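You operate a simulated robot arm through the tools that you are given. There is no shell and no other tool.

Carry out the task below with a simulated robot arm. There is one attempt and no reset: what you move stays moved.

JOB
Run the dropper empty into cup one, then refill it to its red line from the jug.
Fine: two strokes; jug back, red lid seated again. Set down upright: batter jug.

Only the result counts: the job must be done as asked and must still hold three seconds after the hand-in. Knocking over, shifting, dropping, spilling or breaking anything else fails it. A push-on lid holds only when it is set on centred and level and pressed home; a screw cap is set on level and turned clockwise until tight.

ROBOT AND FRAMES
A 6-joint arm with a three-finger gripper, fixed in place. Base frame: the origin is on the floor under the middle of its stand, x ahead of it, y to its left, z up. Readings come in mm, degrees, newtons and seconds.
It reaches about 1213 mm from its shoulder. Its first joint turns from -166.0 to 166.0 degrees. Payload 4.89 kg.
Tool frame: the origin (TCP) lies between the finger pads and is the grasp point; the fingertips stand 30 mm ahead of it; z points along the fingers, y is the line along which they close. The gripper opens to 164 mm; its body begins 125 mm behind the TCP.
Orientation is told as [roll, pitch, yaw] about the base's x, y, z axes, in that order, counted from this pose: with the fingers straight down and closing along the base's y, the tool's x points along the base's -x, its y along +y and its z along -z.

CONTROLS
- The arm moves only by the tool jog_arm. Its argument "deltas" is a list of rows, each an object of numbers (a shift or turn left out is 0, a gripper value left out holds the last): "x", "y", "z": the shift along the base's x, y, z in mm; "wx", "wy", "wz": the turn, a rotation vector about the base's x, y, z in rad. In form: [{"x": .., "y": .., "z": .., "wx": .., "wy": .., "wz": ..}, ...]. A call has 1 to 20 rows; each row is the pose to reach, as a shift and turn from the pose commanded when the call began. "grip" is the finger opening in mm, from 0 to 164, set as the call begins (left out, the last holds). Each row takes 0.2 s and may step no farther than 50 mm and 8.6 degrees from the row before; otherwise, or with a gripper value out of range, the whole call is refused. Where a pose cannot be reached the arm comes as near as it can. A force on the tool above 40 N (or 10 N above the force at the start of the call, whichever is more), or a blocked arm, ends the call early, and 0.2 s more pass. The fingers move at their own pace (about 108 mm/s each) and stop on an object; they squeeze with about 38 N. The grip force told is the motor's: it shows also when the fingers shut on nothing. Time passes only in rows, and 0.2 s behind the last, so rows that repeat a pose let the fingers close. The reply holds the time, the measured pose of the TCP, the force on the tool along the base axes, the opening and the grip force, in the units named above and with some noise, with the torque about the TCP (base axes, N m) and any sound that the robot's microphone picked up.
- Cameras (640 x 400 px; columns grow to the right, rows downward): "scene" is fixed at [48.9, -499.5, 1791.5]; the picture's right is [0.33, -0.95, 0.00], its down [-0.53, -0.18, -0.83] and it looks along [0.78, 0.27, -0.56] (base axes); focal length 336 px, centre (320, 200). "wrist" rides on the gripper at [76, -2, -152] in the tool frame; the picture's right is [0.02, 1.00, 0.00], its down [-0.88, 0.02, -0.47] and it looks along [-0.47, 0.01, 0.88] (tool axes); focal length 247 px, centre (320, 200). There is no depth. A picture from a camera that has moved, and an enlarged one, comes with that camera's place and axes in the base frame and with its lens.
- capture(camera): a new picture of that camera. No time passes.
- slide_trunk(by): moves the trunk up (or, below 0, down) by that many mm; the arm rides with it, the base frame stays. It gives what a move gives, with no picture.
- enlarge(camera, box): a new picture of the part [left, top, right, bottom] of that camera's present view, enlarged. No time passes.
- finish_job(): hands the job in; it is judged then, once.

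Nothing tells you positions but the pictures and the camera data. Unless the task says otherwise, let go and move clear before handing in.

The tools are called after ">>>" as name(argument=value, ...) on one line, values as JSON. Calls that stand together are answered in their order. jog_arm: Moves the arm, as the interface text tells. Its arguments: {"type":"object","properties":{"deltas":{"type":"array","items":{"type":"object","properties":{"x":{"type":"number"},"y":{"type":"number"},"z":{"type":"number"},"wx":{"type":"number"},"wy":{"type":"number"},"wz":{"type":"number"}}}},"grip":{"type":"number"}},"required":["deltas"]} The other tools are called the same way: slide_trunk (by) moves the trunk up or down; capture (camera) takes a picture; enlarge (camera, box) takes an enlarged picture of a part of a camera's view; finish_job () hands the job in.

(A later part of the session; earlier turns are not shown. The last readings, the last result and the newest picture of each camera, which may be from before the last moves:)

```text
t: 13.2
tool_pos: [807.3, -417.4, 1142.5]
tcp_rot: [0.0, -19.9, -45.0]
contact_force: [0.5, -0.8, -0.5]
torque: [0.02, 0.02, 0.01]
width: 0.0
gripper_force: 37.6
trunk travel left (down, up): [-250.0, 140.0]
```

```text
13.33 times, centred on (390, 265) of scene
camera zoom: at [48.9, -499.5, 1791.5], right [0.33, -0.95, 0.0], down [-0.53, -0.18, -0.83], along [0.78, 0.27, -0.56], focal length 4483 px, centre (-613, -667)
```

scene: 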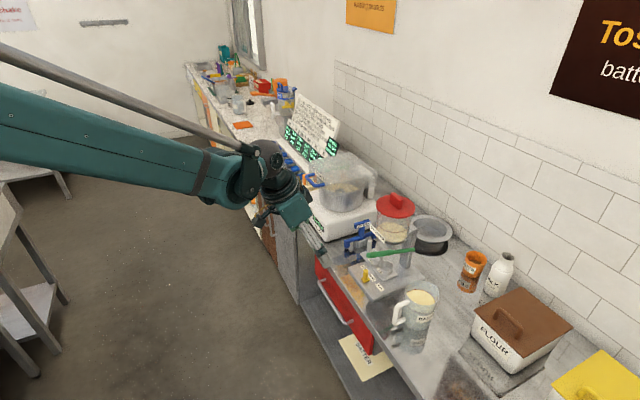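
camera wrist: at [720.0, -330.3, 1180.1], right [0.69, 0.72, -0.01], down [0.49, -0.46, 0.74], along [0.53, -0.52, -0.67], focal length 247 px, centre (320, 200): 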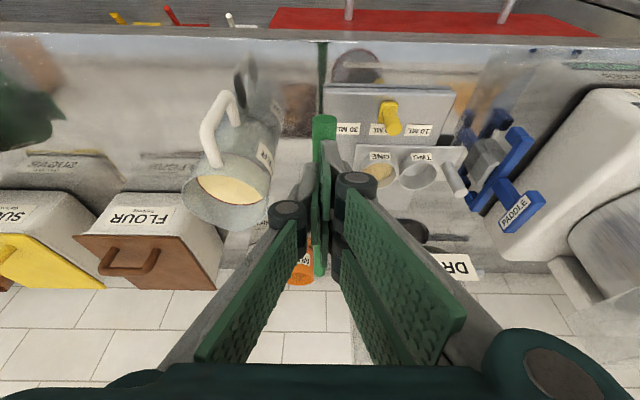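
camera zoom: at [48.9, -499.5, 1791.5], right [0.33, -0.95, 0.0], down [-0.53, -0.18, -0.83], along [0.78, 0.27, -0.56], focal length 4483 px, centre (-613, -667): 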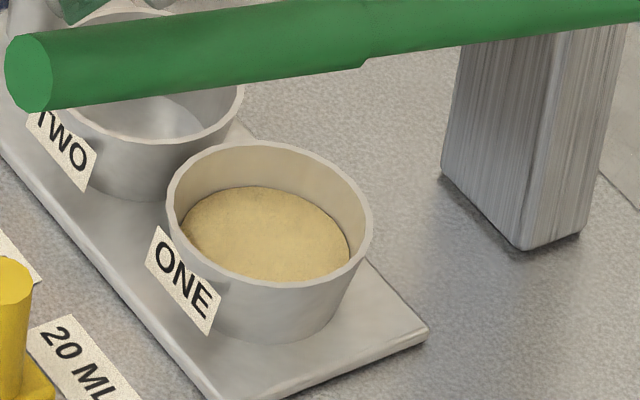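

>>> jog_arm(deltas=[{"x": -20, "y": 35, "z": 10, "wx": -0.05, "wy": -0.05}, {"x": -38, "y": 75, "z": 10, "wx": -0.14, "wy": -0.14}, {"x": -54, "y": 115, "z": 0, "wx": -0.23, "wy": -0.23}, {"x": -68, "y": 155, "z": -20, "wx": -0.32, "wy": -0.32}, {"x": -80, "y": 190, "z": -45, "wx": -0.42, "wy": -0.42}, {"x": -88, "y": 208, "z": -63, "wx": -0.518, "wy": -0.518}])

>>> enlarge(camera="wrist", box=[280, 170, 370, 270])

>>> enlarge(camera="wrist", box=[290, 176, 322, 196])

>>> enlarge(camera="wrist", box=[322, 176, 354, 196])

```text
t: 14.6
tool_pos: [719.6, -209.4, 1080.7]
tcp_rot: [0.1, -61.9, -45.0]
contact_force: [-1.9, -0.9, -0.1]
torque: [0.07, -0.02, 0.14]
width: 0.0
gripper_force: 37.5
trunk travel left (down, up): [-250.0, 140.0]
```

```text
4.00 times, centred on (325, 220) of wrist
camera zoom: at [598.1, -89.7, 1085.3], right [0.7, 0.71, -0.02], down [0.01, 0.02, 1.0], along [0.71, -0.7, 0.0], focal length 988 px, centre (300, 120)
```

zoom: 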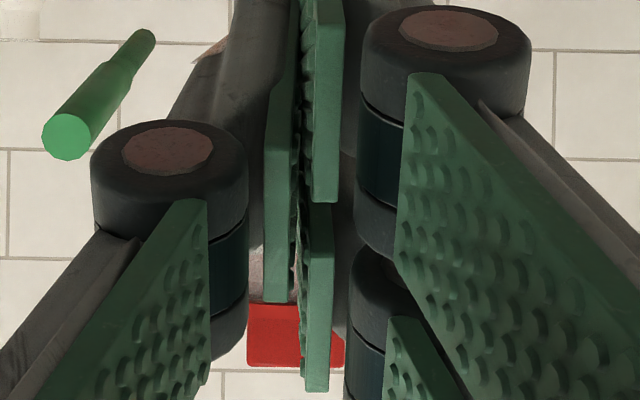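

```text
16.00 times, centred on (306, 186) of wrist
camera zoom: at [598.1, -89.7, 1085.3], right [0.7, 0.71, -0.02], down [0.01, 0.02, 1.0], along [0.71, -0.7, 0.0], focal length 3952 px, centre (544, 424)
```

zoom: 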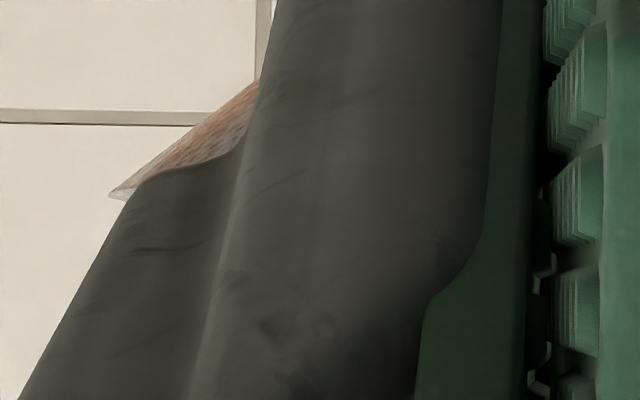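

```text
16.00 times, centred on (338, 186) of wrist
camera zoom: at [598.1, -89.7, 1085.3], right [0.7, 0.71, -0.02], down [0.01, 0.02, 1.0], along [0.71, -0.7, 0.0], focal length 3952 px, centre (32, 424)
```

zoom: 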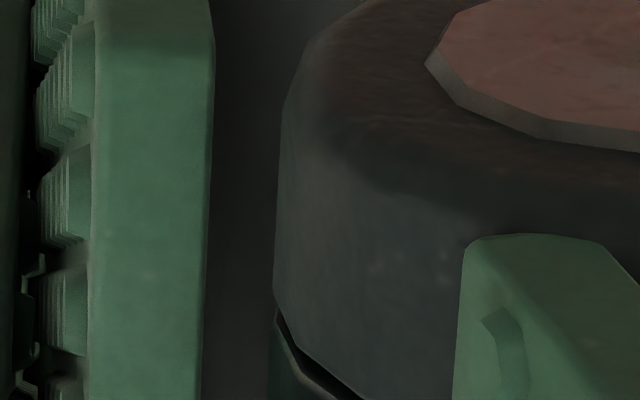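

The closed fingers block the view. I'll open the gripper in place and look again.

>>> jog_arm(deltas=[{"x": 0}, {"x": 0}, {"x": 0}, {"x": 0}], grip=164)

>>> enlarge(camera="wrist", box=[290, 176, 322, 196])

>>> enlarge(camera="wrist", box=[322, 176, 354, 196])

>>> enlarge(camera="scene", box=[376, 206, 412, 242])

```text
t: 15.6
tool_pos: [720.7, -207.7, 1081.0]
tcp_rot: [0.0, -61.9, -44.9]
contact_force: [-0.4, -0.8, 0.1]
torque: [0.01, 0.0, 0.0]
width: 164.1
gripper_force: 0.1
trunk travel left (down, up): [-250.0, 140.0]
```

```text
16.00 times, centred on (306, 186) of wrist
camera zoom: at [599.0, -89.7, 1085.3], right [0.7, 0.71, -0.02], down [0.01, 0.02, 1.0], along [0.71, -0.7, 0.0], focal length 3952 px, centre (544, 424)
```

zoom: 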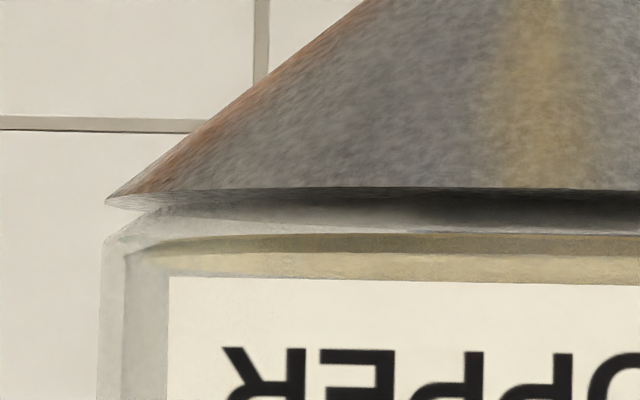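

```text
16.00 times, centred on (338, 186) of wrist
camera zoom: at [599.0, -89.7, 1085.3], right [0.7, 0.71, -0.02], down [0.01, 0.02, 1.0], along [0.71, -0.7, 0.0], focal length 3952 px, centre (32, 424)
```

zoom: 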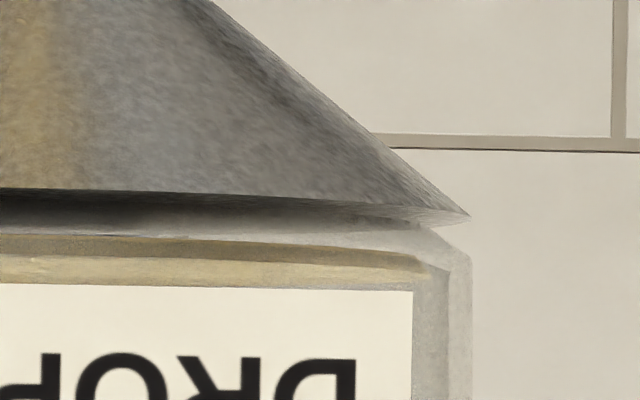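

```text
11.11 times, centred on (394, 224) of scene
camera zoom: at [48.9, -499.5, 1791.5], right [0.33, -0.95, 0.0], down [-0.53, -0.18, -0.83], along [0.78, 0.27, -0.56], focal length 3736 px, centre (-502, -67)
```

zoom: 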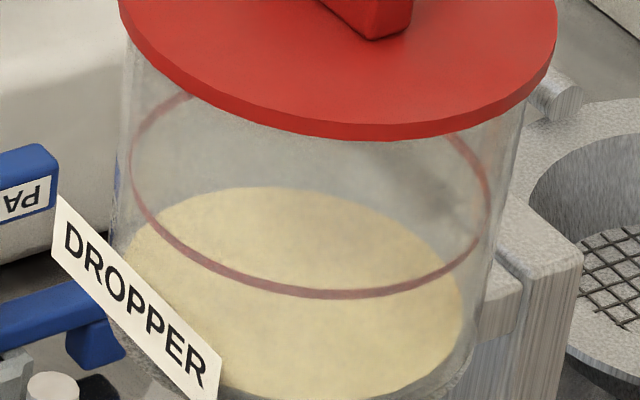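

The remaining layer is about half the original, so one more 20 ML stroke should empty it. I'll close the fingers, return above the lever and press it to the stop again.

>>> jog_arm(deltas=[{"x": 8, "y": -18, "z": 18, "wx": 0.098, "wy": 0.098}, {"x": 20, "y": -53, "z": 43, "wx": 0.198, "wy": 0.198}, {"x": 34, "y": -93, "z": 63, "wx": 0.288, "wy": 0.288}, {"x": 50, "y": -133, "z": 73, "wx": 0.378, "wy": 0.378}, {"x": 68, "y": -173, "z": 73, "wx": 0.468, "wy": 0.468}, {"x": 88, "y": -208, "z": 63, "wx": 0.518, "wy": 0.518}], grip=0)

>>> enlarge(camera="scene", box=[340, 190, 440, 290])

```text
t: 17.0
tool_pos: [809.2, -416.0, 1141.2]
tcp_rot: [-0.1, -19.8, -45.0]
contact_force: [-0.3, 0.5, 1.0]
torque: [-0.12, -0.13, -0.04]
width: 0.0
gripper_force: 37.7
trunk travel left (down, up): [-250.0, 140.0]
```

```text
4.00 times, centred on (390, 240) of scene
camera zoom: at [48.9, -499.5, 1791.5], right [0.33, -0.95, 0.0], down [-0.53, -0.18, -0.83], along [0.78, 0.27, -0.56], focal length 1345 px, centre (40, 40)
```

zoom: 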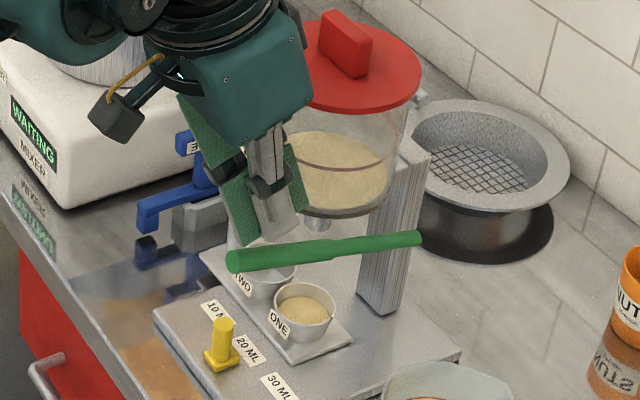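

Same pose as before, just above the lever. Now the second full stroke.

>>> jog_arm(deltas=[{"z": -10}, {"z": -20}, {"z": -30}, {"z": -40}, {"z": -50}, {"z": -60}, {"z": -70}, {"z": -80}, {"z": -88}, {"z": -95}, {"z": -99}, {"z": -103}, {"z": -106}])

>>> enlarge(camera="scene", box=[340, 190, 440, 290])

```text
t: 19.8
tool_pos: [808.2, -416.5, 1040.1]
tcp_rot: [0.0, -20.1, -45.1]
contact_force: [-5.9, 3.7, 34.3]
torque: [0.64, 0.59, 0.05]
width: 0.2
gripper_force: 38.0
trunk travel left (down, up): [-250.0, 140.0]
stopped in row 13: the force on the tool passed its limit at 43 N (the readings are from after the stop); the commanded pose is now the measured one
```

```text
4.00 times, centred on (390, 240) of scene
camera zoom: at [48.9, -499.5, 1791.5], right [0.33, -0.95, 0.0], down [-0.53, -0.18, -0.83], along [0.78, 0.27, -0.56], focal length 1345 px, centre (40, 40)
```

zoom: 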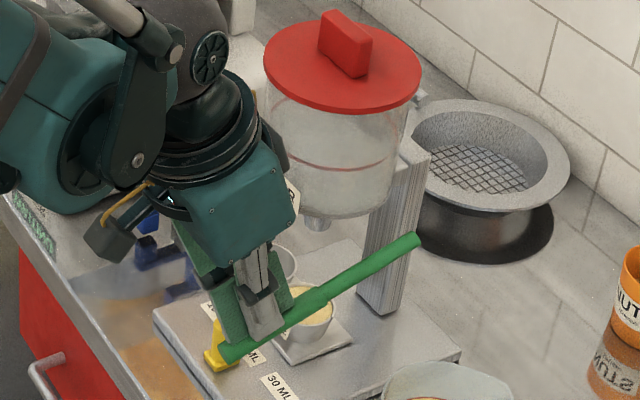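

The hopper now shows empty and the lever is at its stop. I'll rise so the lever springs back, then level the hand and turn it for the lid knob.

>>> jog_arm(deltas=[{"z": 15}, {"z": 40}, {"z": 70}, {"z": 100}, {"z": 140, "wx": 0.08, "wy": 0.08}, {"z": 180, "wx": 0.16, "wy": 0.16}, {"z": 220, "wx": 0.247, "wy": 0.247}, {"z": 265, "wx": 0.247, "wy": 0.247}, {"z": 310, "wx": 0.247, "wy": 0.247}])

>>> enlarge(camera="scene", box=[350, 190, 430, 290])

>>> capture(camera="wrist")

```text
t: 21.8
tool_pos: [809.7, -415.6, 1347.3]
tcp_rot: [0.0, 0.1, -45.0]
contact_force: [1.0, -0.7, -0.3]
torque: [0.05, 0.02, -0.01]
width: 0.0
gripper_force: 37.8
trunk travel left (down, up): [-250.0, 140.0]
```

```text
4.00 times, centred on (390, 240) of scene
camera zoom: at [48.9, -499.5, 1791.5], right [0.33, -0.95, 0.0], down [-0.53, -0.18, -0.83], along [0.78, 0.27, -0.56], focal length 1345 px, centre (40, 40)
```

zoom: 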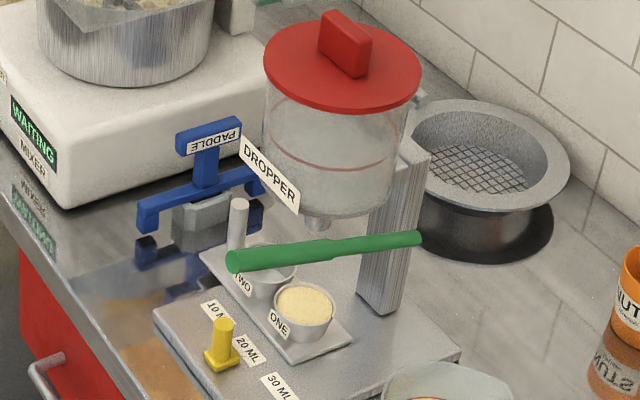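

```text
taken
camera wrist: at [753.3, -364.2, 1500.3], right [0.69, 0.72, 0.0], down [0.64, -0.61, 0.47], along [0.34, -0.33, -0.88], focal length 247 px, centre (320, 200)
```

wrist: 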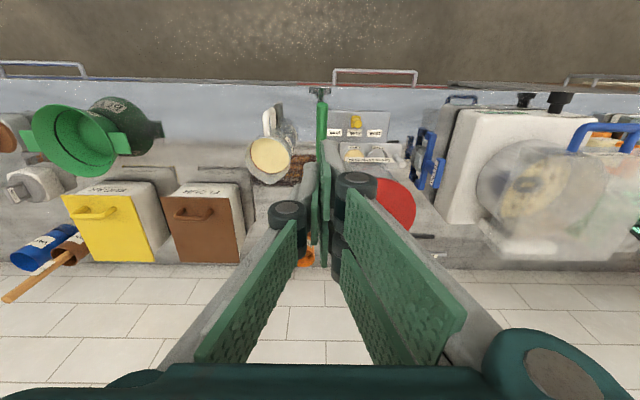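

The hopper is empty and cup ONE holds both doses. I'll look at the jug's rim and spout, and at the lid, from up here.

>>> enlarge(camera="wrist", box=[220, 90, 310, 190])

>>> enlarge(camera="wrist", box=[310, 130, 430, 250])

>>> enlarge(camera="scene", box=[390, 280, 450, 350])

```text
4.00 times, centred on (265, 140) of wrist
camera zoom: at [753.3, -364.2, 1500.3], right [0.69, 0.72, 0.0], down [0.64, -0.61, 0.47], along [0.34, -0.33, -0.88], focal length 988 px, centre (540, 440)
```

zoom: 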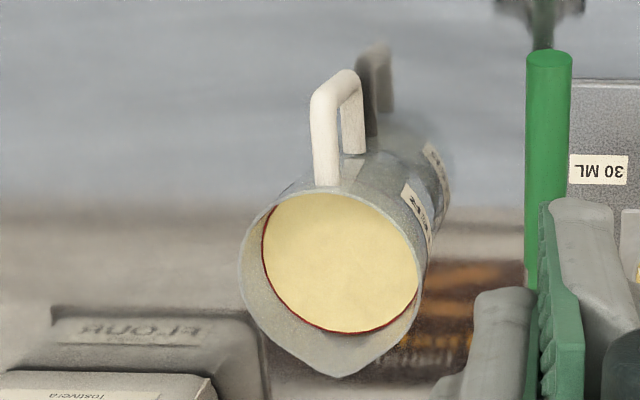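

```text
3.33 times, centred on (370, 190) of wrist
camera zoom: at [753.3, -364.2, 1500.3], right [0.69, 0.72, 0.0], down [0.64, -0.61, 0.47], along [0.34, -0.33, -0.88], focal length 823 px, centre (153, 233)
```

zoom: 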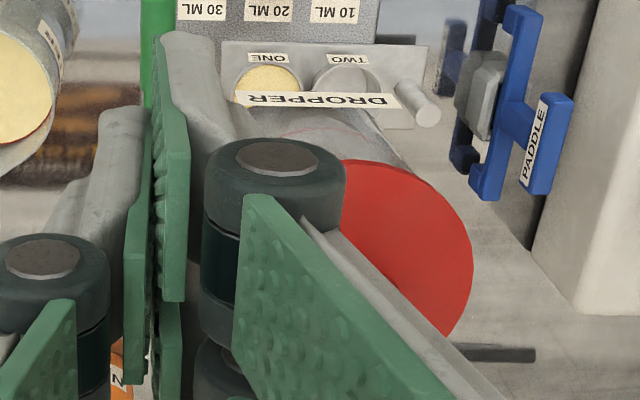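

```text
5.71 times, centred on (420, 315) of scene
camera zoom: at [48.9, -499.5, 1791.5], right [0.33, -0.95, 0.0], down [-0.53, -0.18, -0.83], along [0.78, 0.27, -0.56], focal length 1921 px, centre (-251, -457)
```

zoom: 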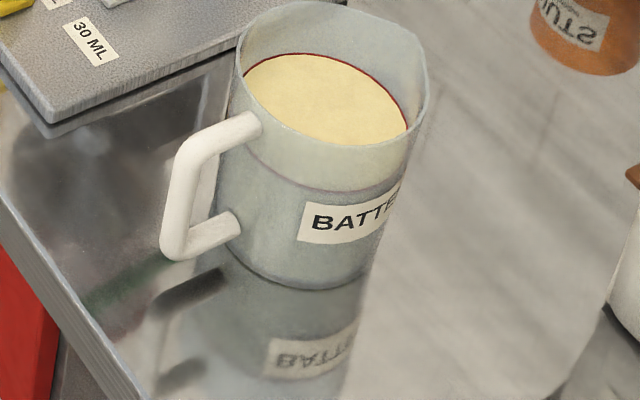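

The jug's spout points back and its handle points to the front; the rim centre is about (800, -570, 979). Now I'll turn the hand 90° and move it above the lid knob with the fingers partly open.

>>> jog_arm(deltas=[{"x": 13, "y": -3, "wz": 0.1428}, {"x": 26, "y": -6, "wz": 0.2856}, {"x": 39, "y": -8, "wz": 0.4284}, {"x": 52, "y": -11, "wz": 0.5712}, {"x": 66, "y": -13, "wz": 0.714}, {"x": 79, "y": -16, "wz": 0.8568}, {"x": 92, "y": -18, "wz": 0.9996}, {"x": 105, "y": -21, "wz": 1.1424}, {"x": 118, "y": -24, "wz": 1.2852}, {"x": 132, "y": -26, "wz": 1.428}, {"x": 145, "y": -29, "wz": 1.5708}], grip=90)

>>> capture(camera="wrist")

>>> capture(camera="scene")

```text
t: 24.2
tool_pos: [953.7, -447.0, 1347.9]
tcp_rot: [0.0, 0.0, 45.1]
contact_force: [0.5, -0.3, -1.4]
torque: [-0.03, -0.02, 0.0]
width: 90.1
gripper_force: 0.1
trunk travel left (down, up): [-250.0, 140.0]
```

```text
taken
camera wrist: at [901.0, -501.8, 1500.4], right [-0.72, 0.69, 0.0], down [0.61, 0.64, 0.47], along [0.33, 0.34, -0.88], focal length 247 px, centre (320, 200)
```

wrist: 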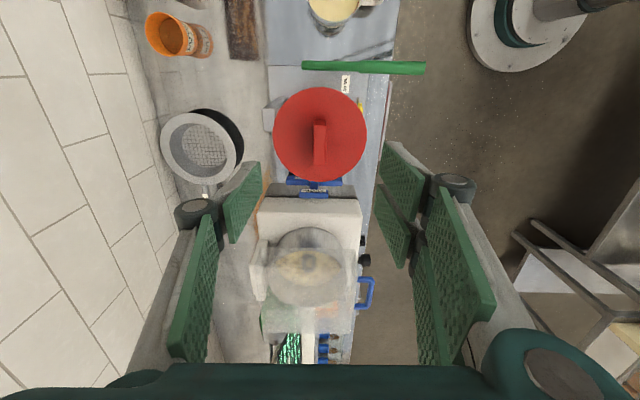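

```text
taken
```

scene: 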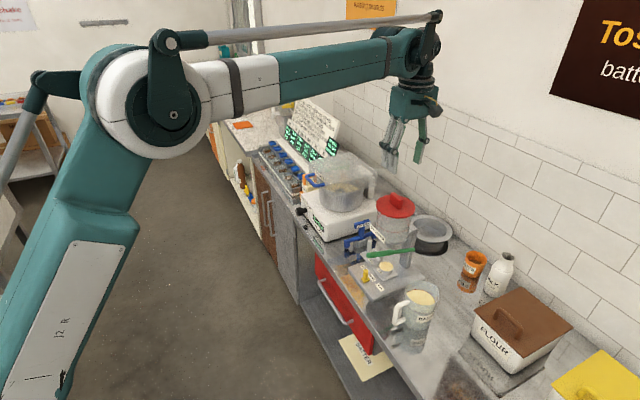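

The knob is centred under the hand. I'll zoom to check its alignment with the fingers.

>>> enlarge(camera="wrist", box=[260, 80, 380, 200])

```text
3.33 times, centred on (320, 140) of wrist
camera zoom: at [901.0, -501.8, 1500.4], right [-0.72, 0.69, 0.0], down [0.61, 0.64, 0.47], along [0.33, 0.34, -0.88], focal length 823 px, centre (320, 400)
```

zoom: 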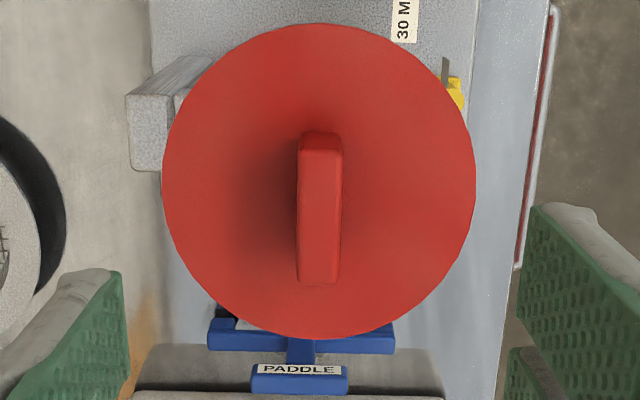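

The hand is aligned with the knob. I'll lower it so the pads straddle the knob with the tips just above the lid.

>>> jog_arm(deltas=[{"z": -35}, {"z": -70}, {"z": -100}, {"z": -120}, {"z": -132}])

>>> enlarge(camera="scene", box=[360, 150, 440, 230])

>>> enlarge(camera="wrist", box=[240, 120, 400, 260])

```text
t: 25.4
tool_pos: [953.9, -446.8, 1215.2]
tcp_rot: [0.0, 0.0, 45.0]
contact_force: [-0.2, -0.2, 0.5]
torque: [-0.02, -0.01, -0.01]
width: 89.7
gripper_force: 0.1
trunk travel left (down, up): [-250.0, 140.0]
```

```text
5.00 times, centred on (400, 190) of scene
camera zoom: at [48.9, -499.5, 1791.5], right [0.33, -0.95, 0.0], down [-0.53, -0.18, -0.83], along [0.78, 0.27, -0.56], focal length 1681 px, centre (-80, 250)
```

zoom: 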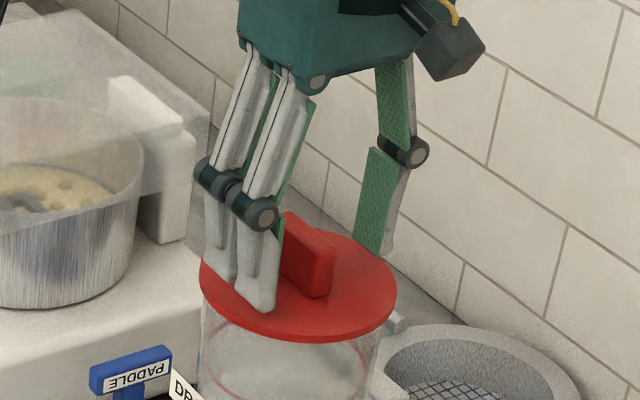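

```text
2.86 times, centred on (320, 190) of wrist
camera zoom: at [901.4, -501.8, 1368.0], right [-0.72, 0.69, 0.0], down [0.61, 0.64, 0.47], along [0.33, 0.34, -0.88], focal length 706 px, centre (320, 229)
```

zoom: 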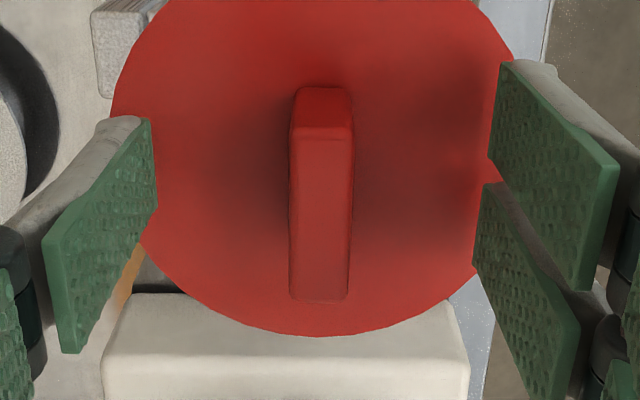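

The pads overlap most of the knob's height. Closing the fingers on it.

>>> jog_arm(deltas=[{"z": 0}, {"z": 0}, {"z": 0}, {"z": 0}], grip=0)

>>> enlarge(camera="scene", box=[360, 150, 440, 230])

>>> enlarge(camera="wrist", box=[240, 120, 400, 260])

```text
t: 26.4
tool_pos: [954.3, -446.6, 1214.3]
tcp_rot: [0.0, 0.0, 45.0]
contact_force: [0.0, 0.1, 0.9]
torque: [0.0, 0.03, 0.02]
width: 15.2
gripper_force: 38.4
trunk travel left (down, up): [-250.0, 140.0]
```

```text
5.00 times, centred on (400, 190) of scene
camera zoom: at [48.9, -499.5, 1791.5], right [0.33, -0.95, 0.0], down [-0.53, -0.18, -0.83], along [0.78, 0.27, -0.56], focal length 1681 px, centre (-80, 250)
```

zoom: 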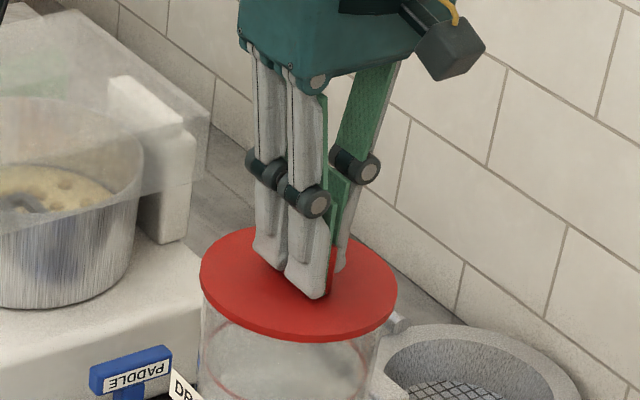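

```text
2.86 times, centred on (320, 190) of wrist
camera zoom: at [901.6, -501.9, 1368.1], right [-0.72, 0.69, 0.0], down [0.61, 0.64, 0.47], along [0.33, 0.34, -0.88], focal length 706 px, centre (320, 229)
```

zoom: 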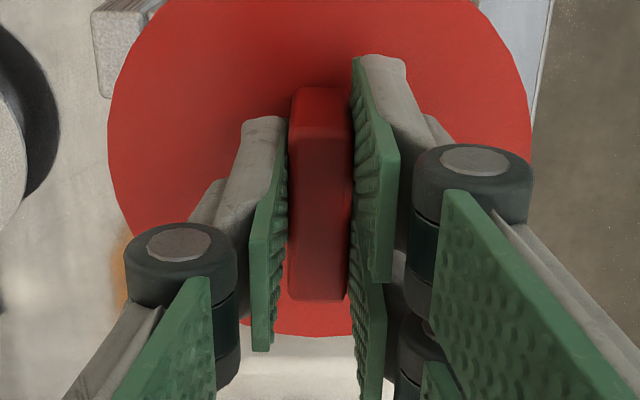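

The knob is gripped (15 mm wide). Now I'll lift the lid straight up.

>>> jog_arm(deltas=[{"z": 3}, {"z": 6}, {"z": 10}, {"z": 16}, {"z": 25}, {"z": 40}, {"z": 60}, {"z": 80}, {"z": 100}])

>>> enlarge(camera="scene", box=[350, 130, 450, 250])

```text
t: 28.4
tool_pos: [953.5, -444.0, 1314.8]
tcp_rot: [0.0, -0.1, 45.1]
contact_force: [0.1, -0.2, -0.8]
torque: [0.02, 0.05, -0.02]
width: 15.1
gripper_force: 38.0
trunk travel left (down, up): [-250.0, 140.0]
```

```text
3.33 times, centred on (400, 190) of scene
camera zoom: at [48.9, -499.5, 1791.5], right [0.33, -0.95, 0.0], down [-0.53, -0.18, -0.83], along [0.78, 0.27, -0.56], focal length 1121 px, centre (53, 233)
```

zoom: 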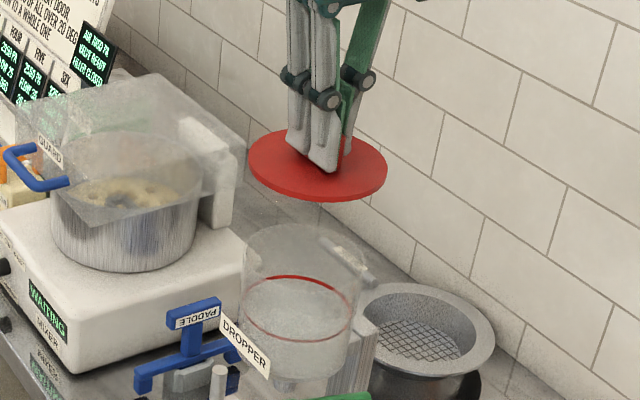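

The lid came off cleanly. I'll carry it high over the counter to the clear spot right of the jug, near (665, -650), and look before lowering.

>>> jog_arm(deltas=[{"x": -30, "y": -21, "z": 0}, {"x": -66, "y": -47, "z": 0}, {"x": -102, "y": -73, "z": 0}, {"x": -138, "y": -99, "z": 0}, {"x": -174, "y": -124, "z": -10}, {"x": -210, "y": -149, "z": -20}, {"x": -246, "y": -175, "z": -30}, {"x": -280, "y": -198, "z": -40}, {"x": -289, "y": -205, "z": -50}])

>>> capture(camera="wrist")

>>> capture(camera="scene")

```text
t: 30.4
tool_pos: [664.7, -651.3, 1265.9]
tcp_rot: [0.0, 0.0, 45.1]
contact_force: [-1.2, -0.1, -0.8]
torque: [0.02, -0.03, 0.0]
width: 15.3
gripper_force: 37.9
trunk travel left (down, up): [-250.0, 140.0]
```

```text
taken
camera wrist: at [612.0, -706.8, 1418.6], right [-0.72, 0.69, 0.0], down [0.61, 0.64, 0.47], along [0.33, 0.34, -0.88], focal length 247 px, centre (320, 200)
```

wrist: 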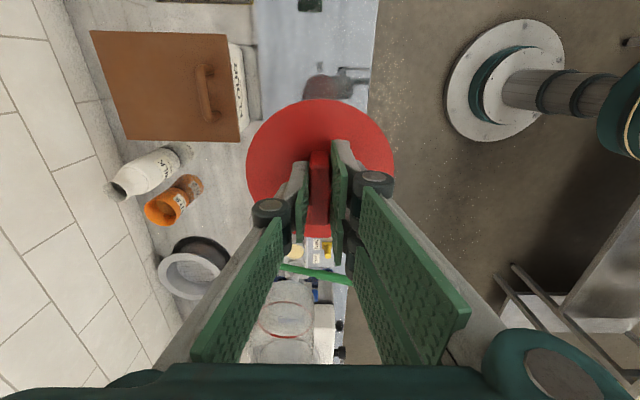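

```text
taken
```

scene: 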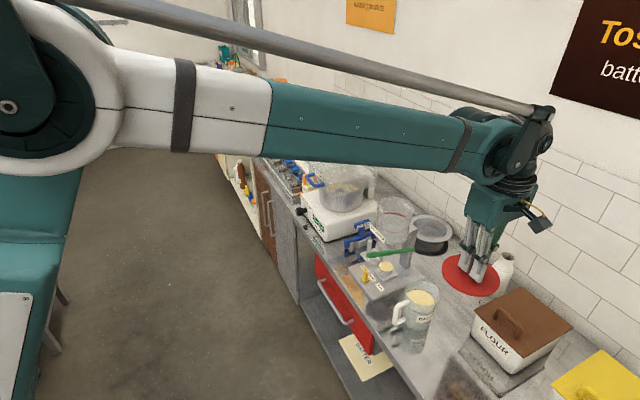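

The spot below is clear counter between the flour box, jug and front edge. I'll lower the lid most of the way, then look again.

>>> jog_arm(deltas=[{"z": -40}, {"z": -85}, {"z": -130}, {"z": -175}, {"z": -220}, {"z": -265}, {"z": -300}, {"z": -320}])

>>> capture(camera="wrist")

>>> enlarge(camera="scene", box=[360, 220, 560, 400])

```text
t: 32.2
tool_pos: [664.3, -651.3, 946.1]
tcp_rot: [0.0, 0.0, 45.0]
contact_force: [0.5, -1.3, -1.6]
torque: [-0.01, 0.02, 0.05]
width: 15.3
gripper_force: 37.9
trunk travel left (down, up): [-250.0, 140.0]
```

```text
taken
camera wrist: at [612.0, -707.4, 1097.8], right [-0.72, 0.69, 0.0], down [0.61, 0.64, 0.47], along [0.33, 0.34, -0.88], focal length 247 px, centre (320, 200)
```

wrist: 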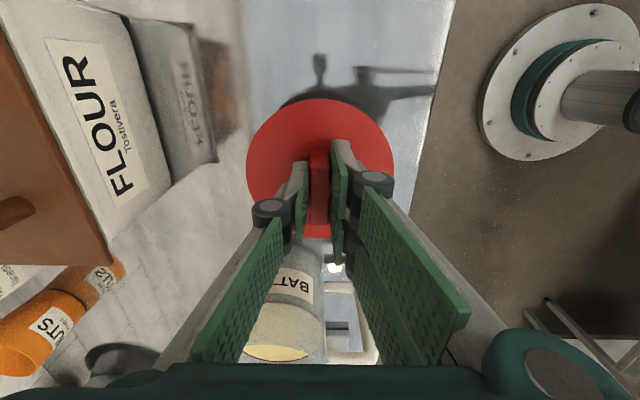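

```text
2.22 times, centred on (460, 310) of scene
camera zoom: at [48.9, -499.5, 1791.5], right [0.33, -0.95, 0.0], down [-0.53, -0.18, -0.83], along [0.78, 0.27, -0.56], focal length 747 px, centre (9, -44)
```

zoom: 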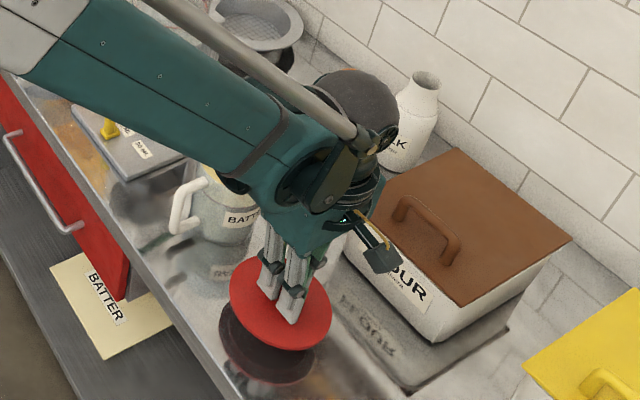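

>>> jog_arm(deltas=[{"z": -5}, {"z": -10}, {"z": -15}, {"z": -20}, {"z": -24}])

>>> enlarge(camera="scene", box=[410, 290, 480, 360])

```text
t: 33.4
tool_pos: [664.6, -650.9, 921.4]
tcp_rot: [0.1, -0.1, 45.1]
contact_force: [0.6, -0.2, -0.7]
torque: [0.0, 0.0, -0.01]
width: 15.2
gripper_force: 37.7
trunk travel left (down, up): [-250.0, 140.0]
```

```text
5.71 times, centred on (445, 325) of scene
camera zoom: at [48.9, -499.5, 1791.5], right [0.33, -0.95, 0.0], down [-0.53, -0.18, -0.83], along [0.78, 0.27, -0.56], focal length 1921 px, centre (-394, -514)
```

zoom: 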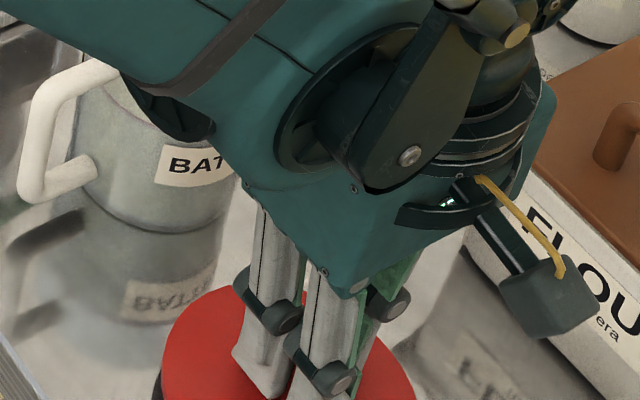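

>>> jog_arm(deltas=[{"z": -4}, {"z": -8}, {"z": -12}, {"z": -16}, {"z": -20}])

>>> enlarge(camera="scene", box=[410, 310, 480, 380])

```text
t: 34.6
tool_pos: [663.6, -649.5, 902.9]
tcp_rot: [0.0, -0.1, 44.9]
contact_force: [2.0, -3.0, 31.7]
torque: [-0.06, -0.1, 0.04]
width: 15.4
gripper_force: 37.8
trunk travel left (down, up): [-250.0, 140.0]
```

```text
5.71 times, centred on (445, 345) of scene
camera zoom: at [48.9, -499.5, 1791.5], right [0.33, -0.95, 0.0], down [-0.53, -0.18, -0.83], along [0.78, 0.27, -0.56], focal length 1921 px, centre (-394, -629)
```

zoom: 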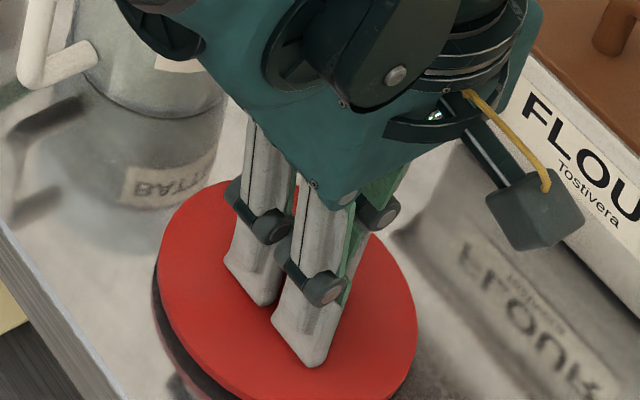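

The lid touched down on the counter at TCP z about 903. I'll ease the pressure, open the fingers slightly, and rise clear.

>>> jog_arm(deltas=[{"z": 0.7}, {"z": 1.2}])

>>> jog_arm(deltas=[{"z": 0}, {"z": 0}, {"z": 0}], grip=50)

>>> jog_arm(deltas=[{"z": 15}, {"z": 45}, {"z": 90}, {"z": 135}, {"z": 180}, {"z": 225}, {"z": 270}, {"z": 310}])

>>> capture(camera="wrist")

>>> capture(camera="scene")

```text
t: 35.2
tool_pos: [664.7, -650.0, 903.1]
tcp_rot: [0.0, 0.0, 45.0]
contact_force: [-4.2, 2.4, 11.7]
torque: [0.08, 0.17, 0.01]
width: 15.0
gripper_force: 37.6
trunk travel left (down, up): [-250.0, 140.0]
```

```text
t: 36.0
tool_pos: [665.3, -650.4, 903.6]
tcp_rot: [0.0, 0.0, 44.9]
contact_force: [2.0, 0.1, 9.5]
torque: [0.04, 0.03, -0.04]
width: 49.8
gripper_force: 0.1
trunk travel left (down, up): [-250.0, 140.0]
```

```text
t: 37.8
tool_pos: [665.1, -650.8, 1212.2]
tcp_rot: [0.1, 0.0, 45.0]
contact_force: [0.3, -0.1, 0.4]
torque: [0.07, 0.03, 0.01]
width: 50.0
gripper_force: 0.1
trunk travel left (down, up): [-250.0, 140.0]
```

```text
taken
camera wrist: at [613.2, -706.6, 1365.4], right [-0.72, 0.69, 0.0], down [0.61, 0.64, 0.47], along [0.33, 0.34, -0.88], focal length 247 px, centre (320, 200)
```

wrist: 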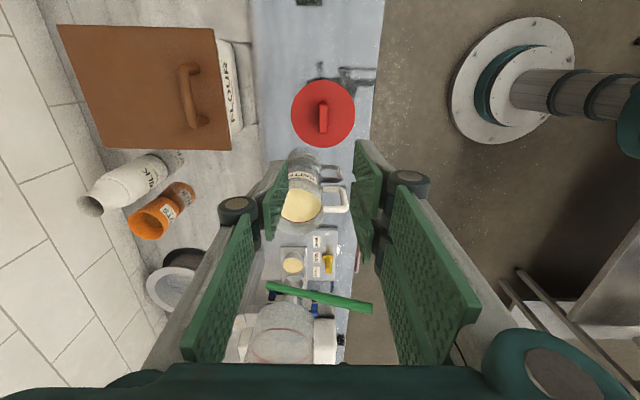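

```text
taken
```

scene: 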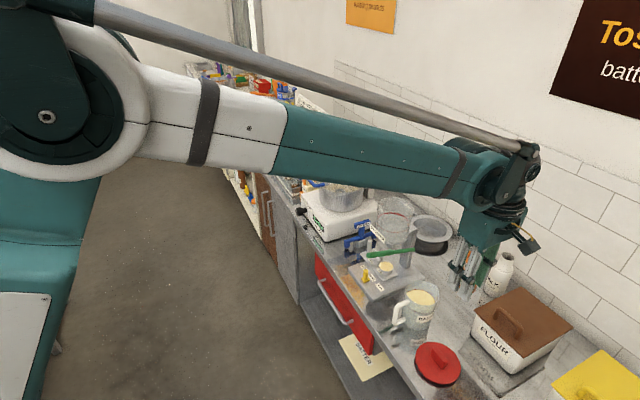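

The lid rests flat on the counter at about (665, -650). Next I'll turn the hand back to face the station and open it wide, ready to approach the jug from the front.

>>> jog_arm(deltas=[{"x": -2, "y": 21, "wz": -0.1428}, {"x": -5, "y": 42, "wz": -0.2856}, {"x": -7, "y": 63, "wz": -0.4284}, {"x": -9, "y": 84, "wz": -0.5712}, {"x": -11, "y": 105, "wz": -0.714}, {"x": -14, "y": 126, "wz": -0.8568}, {"x": -16, "y": 147, "wz": -0.9996}, {"x": -18, "y": 168, "wz": -1.1424}, {"x": -20, "y": 189, "wz": -1.2852}, {"x": -23, "y": 210, "wz": -1.428}, {"x": -25, "y": 230, "wz": -1.5708}], grip=164)

>>> jog_arm(deltas=[{"x": 5, "y": -4, "z": -28, "wx": -0.1003, "wy": -0.1003}, {"x": 11, "y": -8, "z": -56, "wx": -0.2006, "wy": -0.2006}, {"x": 17, "y": -12, "z": -84, "wx": -0.3009, "wy": -0.3009}, {"x": 22, "y": -17, "z": -112, "wx": -0.4012, "wy": -0.4012}, {"x": 28, "y": -22, "z": -140, "wx": -0.5015, "wy": -0.5015}, {"x": 34, "y": -26, "z": -168, "wx": -0.6018, "wy": -0.6018}, {"x": 40, "y": -31, "z": -196, "wx": -0.7021, "wy": -0.7021}, {"x": 45, "y": -35, "z": -221, "wx": -0.8024, "wy": -0.8024}])

>>> capture(camera="wrist")

>>> capture(camera="scene")

```text
t: 40.2
tool_pos: [638.5, -420.1, 1212.6]
tcp_rot: [0.0, 0.0, -45.1]
contact_force: [0.5, 0.3, 0.1]
torque: [-0.01, 0.02, 0.04]
width: 164.3
gripper_force: 0.0
trunk travel left (down, up): [-250.0, 140.0]
```

```text
t: 42.0
tool_pos: [708.1, -468.6, 1030.5]
tcp_rot: [-0.1, -64.8, -44.9]
contact_force: [1.0, 0.1, 0.3]
torque: [0.04, 0.0, 0.0]
width: 163.8
gripper_force: 0.1
out of reach, approached as far as the arm can: row 8
trunk travel left (down, up): [-250.0, 140.0]
```

```text
taken
camera wrist: at [587.2, -350.1, 1027.1], right [0.7, 0.71, -0.02], down [-0.02, 0.05, 1.0], along [0.71, -0.7, 0.05], focal length 247 px, centre (320, 200)
```

wrist: 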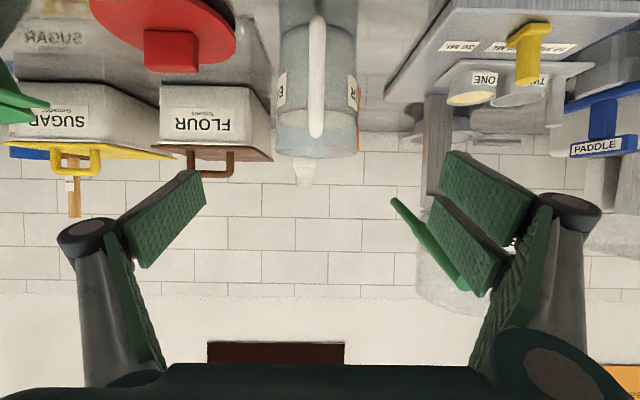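

```text
taken
```

scene: 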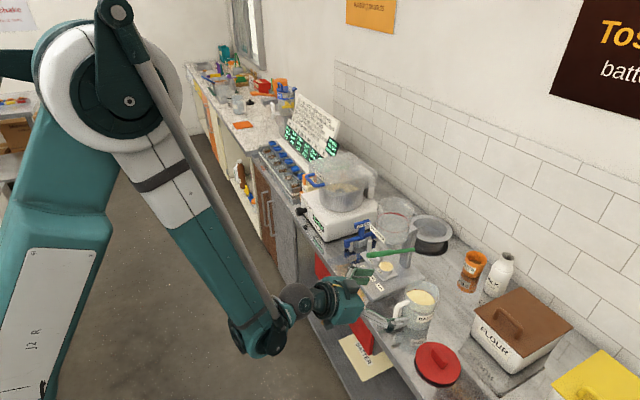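

The arm could not reach that low with the trunk at this height, so I'll need to lower the trunk. First I'll zoom in on the jug from here to measure it.

>>> enlarge(camera="wrist", box=[250, 0, 390, 190])

>>> jog_arm(deltas=[{"z": 40}, {"z": 80}, {"z": 120}, {"z": 160}, {"z": 200}])

```text
2.11 times, centred on (320, 95) of wrist
camera zoom: at [587.2, -350.1, 1027.1], right [0.7, 0.71, -0.02], down [-0.02, 0.05, 1.0], along [0.71, -0.7, 0.05], focal length 520 px, centre (320, 421)
```

zoom: 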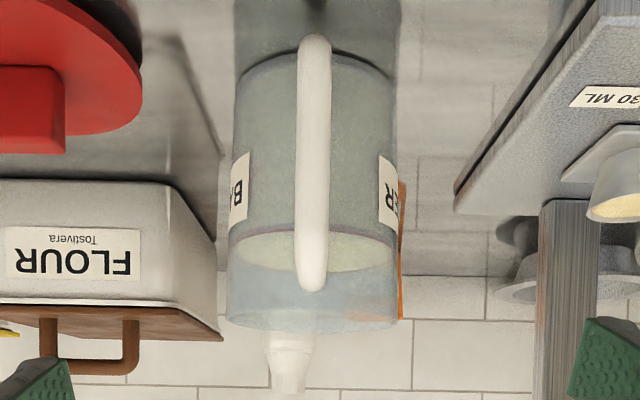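

```text
t: 43.2
tool_pos: [708.8, -469.2, 1230.1]
tcp_rot: [0.0, -65.0, -45.0]
contact_force: [1.0, -0.5, -0.1]
torque: [-0.01, 0.07, -0.06]
width: 164.2
gripper_force: 0.1
trunk travel left (down, up): [-250.0, 140.0]
```

The jug spans about z 847 to 984, with its batter level near z 933, and its handle points straight to the front. I'll lower the trunk 150 mm so the arm can approach it low and level.

>>> slide_trunk(by=-150)

>>> capture(camera="wrist")

>>> capture(camera="scene")

```text
t: 44.9
tool_pos: [708.3, -468.7, 1080.5]
tcp_rot: [0.1, -65.0, -44.9]
contact_force: [-0.1, 0.1, 0.2]
torque: [-0.02, 0.0, 0.0]
width: 164.2
gripper_force: 0.0
trunk travel left (down, up): [-100.0, 290.0]
```

```text
taken
camera wrist: at [586.8, -350.2, 1076.8], right [0.7, 0.71, -0.02], down [-0.03, 0.05, 1.0], along [0.71, -0.7, 0.06], focal length 247 px, centre (320, 200)
```

wrist: 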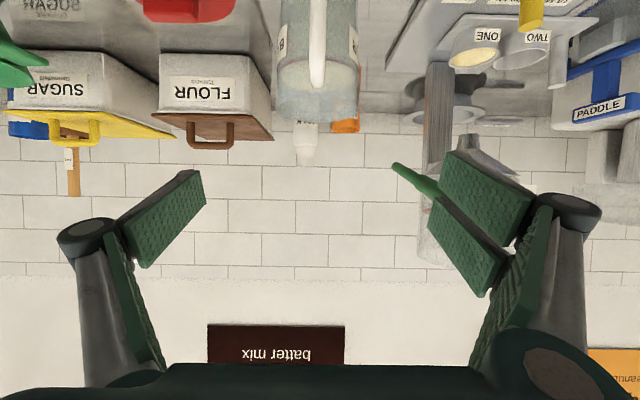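

```text
taken
```

scene: 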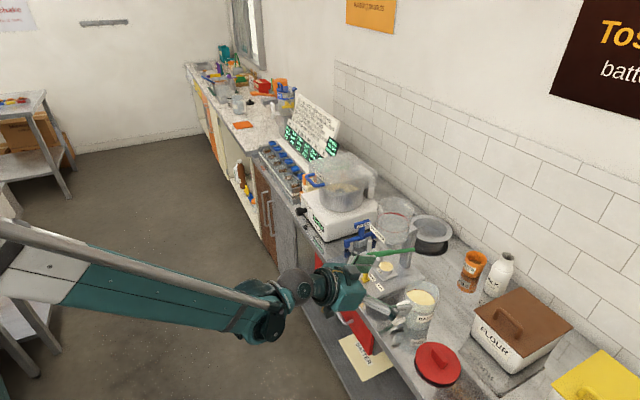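

>>> jog_arm(deltas=[{"x": -12, "y": 7, "z": -10}, {"x": -20, "y": 15, "z": -50}, {"x": -16, "y": 11, "z": -98}])

>>> capture(camera="wrist")

>>> enlarge(camera="scene", box=[300, 220, 480, 400])

```text
t: 45.7
tool_pos: [691.7, -456.4, 982.7]
tcp_rot: [-0.1, -65.2, -45.0]
contact_force: [-2.9, 0.9, 1.3]
torque: [0.02, -0.03, 0.13]
width: 163.9
gripper_force: 0.0
trunk travel left (down, up): [-100.0, 290.0]
```

```text
taken
camera wrist: at [569.8, -337.7, 978.3], right [0.7, 0.71, -0.02], down [-0.03, 0.05, 1.0], along [0.71, -0.7, 0.06], focal length 247 px, centre (320, 200)
```

wrist: 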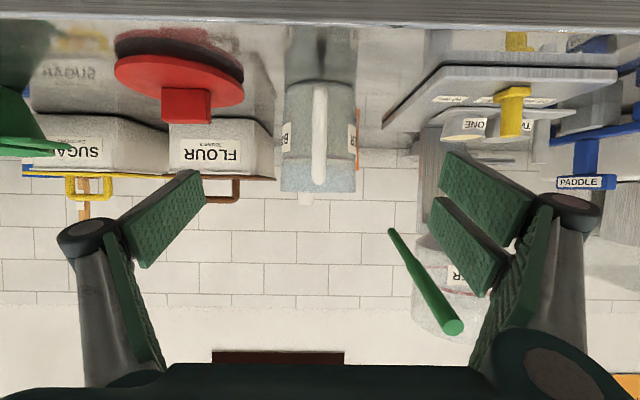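

```text
2.22 times, centred on (390, 310) of scene
camera zoom: at [48.9, -499.5, 1791.5], right [0.33, -0.95, 0.0], down [-0.53, -0.18, -0.83], along [0.78, 0.27, -0.56], focal length 747 px, centre (164, -44)
```

zoom: 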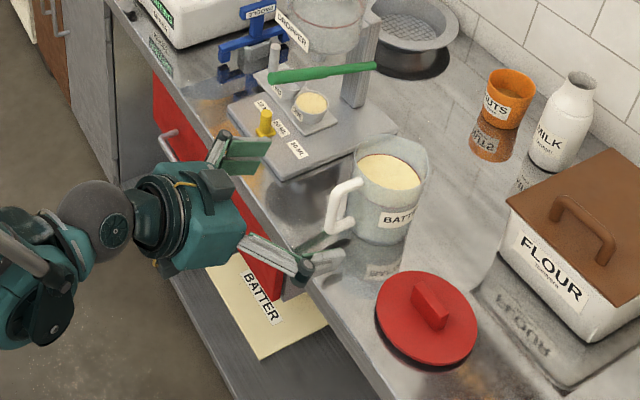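

>>> enlarge(camera="wrist", box=[260, 60, 380, 200])

>>> enlarge(camera="wrist", box=[370, 20, 640, 200])

```text
2.86 times, centred on (320, 130) of wrist
camera zoom: at [569.8, -337.7, 978.3], right [0.7, 0.71, -0.02], down [-0.03, 0.05, 1.0], along [0.71, -0.7, 0.06], focal length 706 px, centre (320, 400)
```

zoom: 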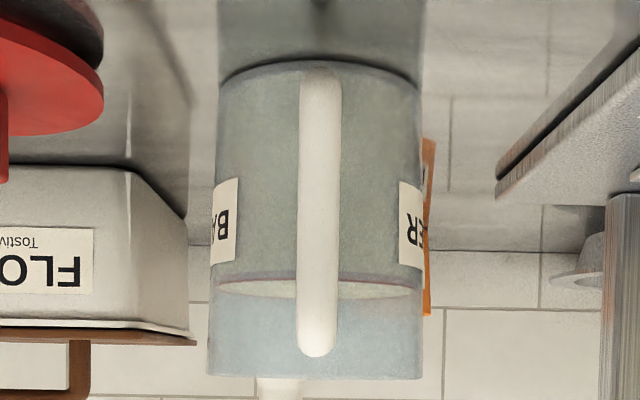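

```text
2.22 times, centred on (505, 110) of wrist
camera zoom: at [569.8, -337.7, 978.3], right [0.7, 0.71, -0.02], down [-0.03, 0.05, 1.0], along [0.71, -0.7, 0.06], focal length 549 px, centre (-91, 400)
```

zoom: 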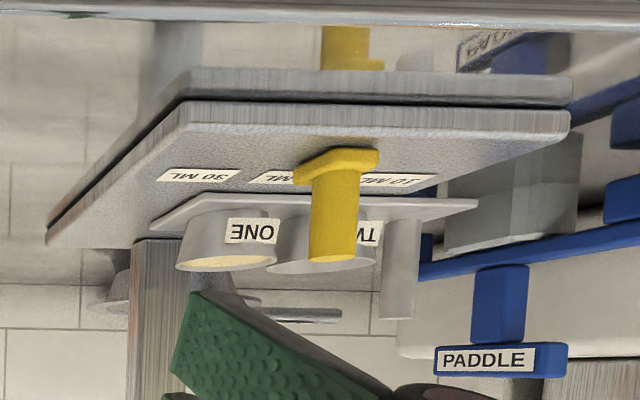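

The jug is centred to within about 4 mm of the hand's plane, and the dropper base is well clear of the right finger. I'll narrow the opening to 118 mm and ease in part of the way, correcting the offset.

>>> jog_arm(deltas=[{"x": -2.5, "y": -2.5, "z": 0}, {"x": -2.5, "y": -2.5, "z": 0}, {"x": 18, "y": -23, "z": -12}, {"x": 36, "y": -41, "z": -23}, {"x": 52, "y": -57, "z": -33}], grip=118)

>>> capture(camera="wrist")

>>> enlarge(camera="scene", box=[340, 250, 470, 380])

```text
t: 46.9
tool_pos: [744.7, -514.4, 950.1]
tcp_rot: [0.0, -65.1, -45.1]
contact_force: [-1.0, 0.9, 0.4]
torque: [0.03, 0.01, 0.01]
width: 118.2
gripper_force: 0.0
trunk travel left (down, up): [-100.0, 290.0]
```

```text
taken
camera wrist: at [623.0, -395.6, 945.9], right [0.7, 0.71, -0.02], down [-0.03, 0.05, 1.0], along [0.71, -0.7, 0.06], focal length 247 px, centre (320, 200)
```

wrist: 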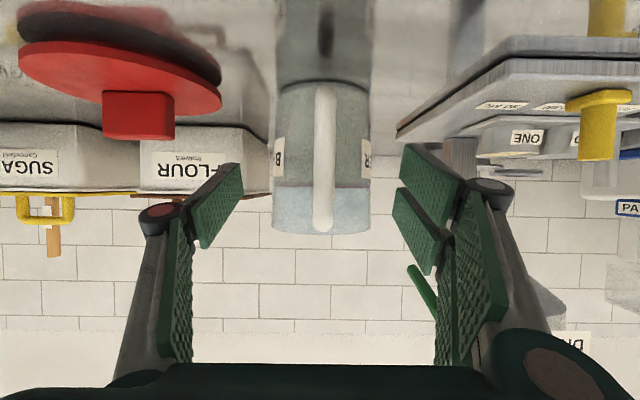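

```text
3.08 times, centred on (405, 315) of scene
camera zoom: at [48.9, -499.5, 1791.5], right [0.33, -0.95, 0.0], down [-0.53, -0.18, -0.83], along [0.78, 0.27, -0.56], focal length 1034 px, centre (58, -154)
```

zoom: 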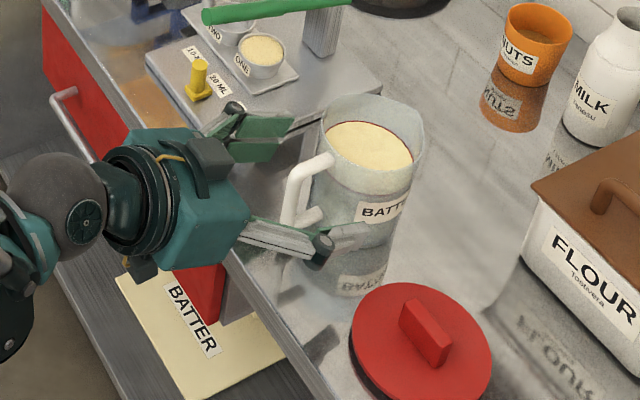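

The jug is centred between the fingers. I'll advance the rest of the way to the grasp point.

>>> jog_arm(deltas=[{"x": 14, "y": -14, "z": -8}, {"x": 28, "y": -28, "z": -16}, {"x": 42, "y": -42, "z": -24}, {"x": 54, "y": -54, "z": -31}])

>>> capture(camera="wrist")

>>> enlarge(camera="scene", box=[350, 250, 480, 380])

```text
t: 47.9
tool_pos: [798.2, -570.3, 919.5]
tcp_rot: [-0.1, -65.0, -44.9]
contact_force: [-0.8, 0.6, 0.1]
torque: [0.05, 0.05, 0.02]
width: 118.2
gripper_force: 0.0
trunk travel left (down, up): [-100.0, 290.0]
```

```text
taken
camera wrist: at [676.8, -450.5, 915.0], right [0.7, 0.71, -0.02], down [-0.03, 0.05, 1.0], along [0.71, -0.7, 0.06], focal length 247 px, centre (320, 200)
```

wrist: 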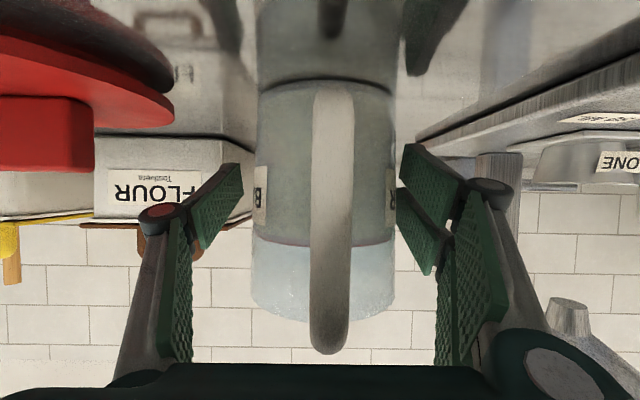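

```text
3.08 times, centred on (415, 315) of scene
camera zoom: at [48.9, -499.5, 1791.5], right [0.33, -0.95, 0.0], down [-0.53, -0.18, -0.83], along [0.78, 0.27, -0.56], focal length 1034 px, centre (28, -154)
```

zoom: 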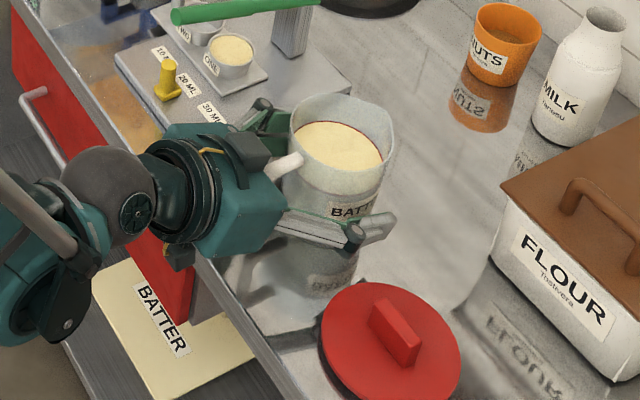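

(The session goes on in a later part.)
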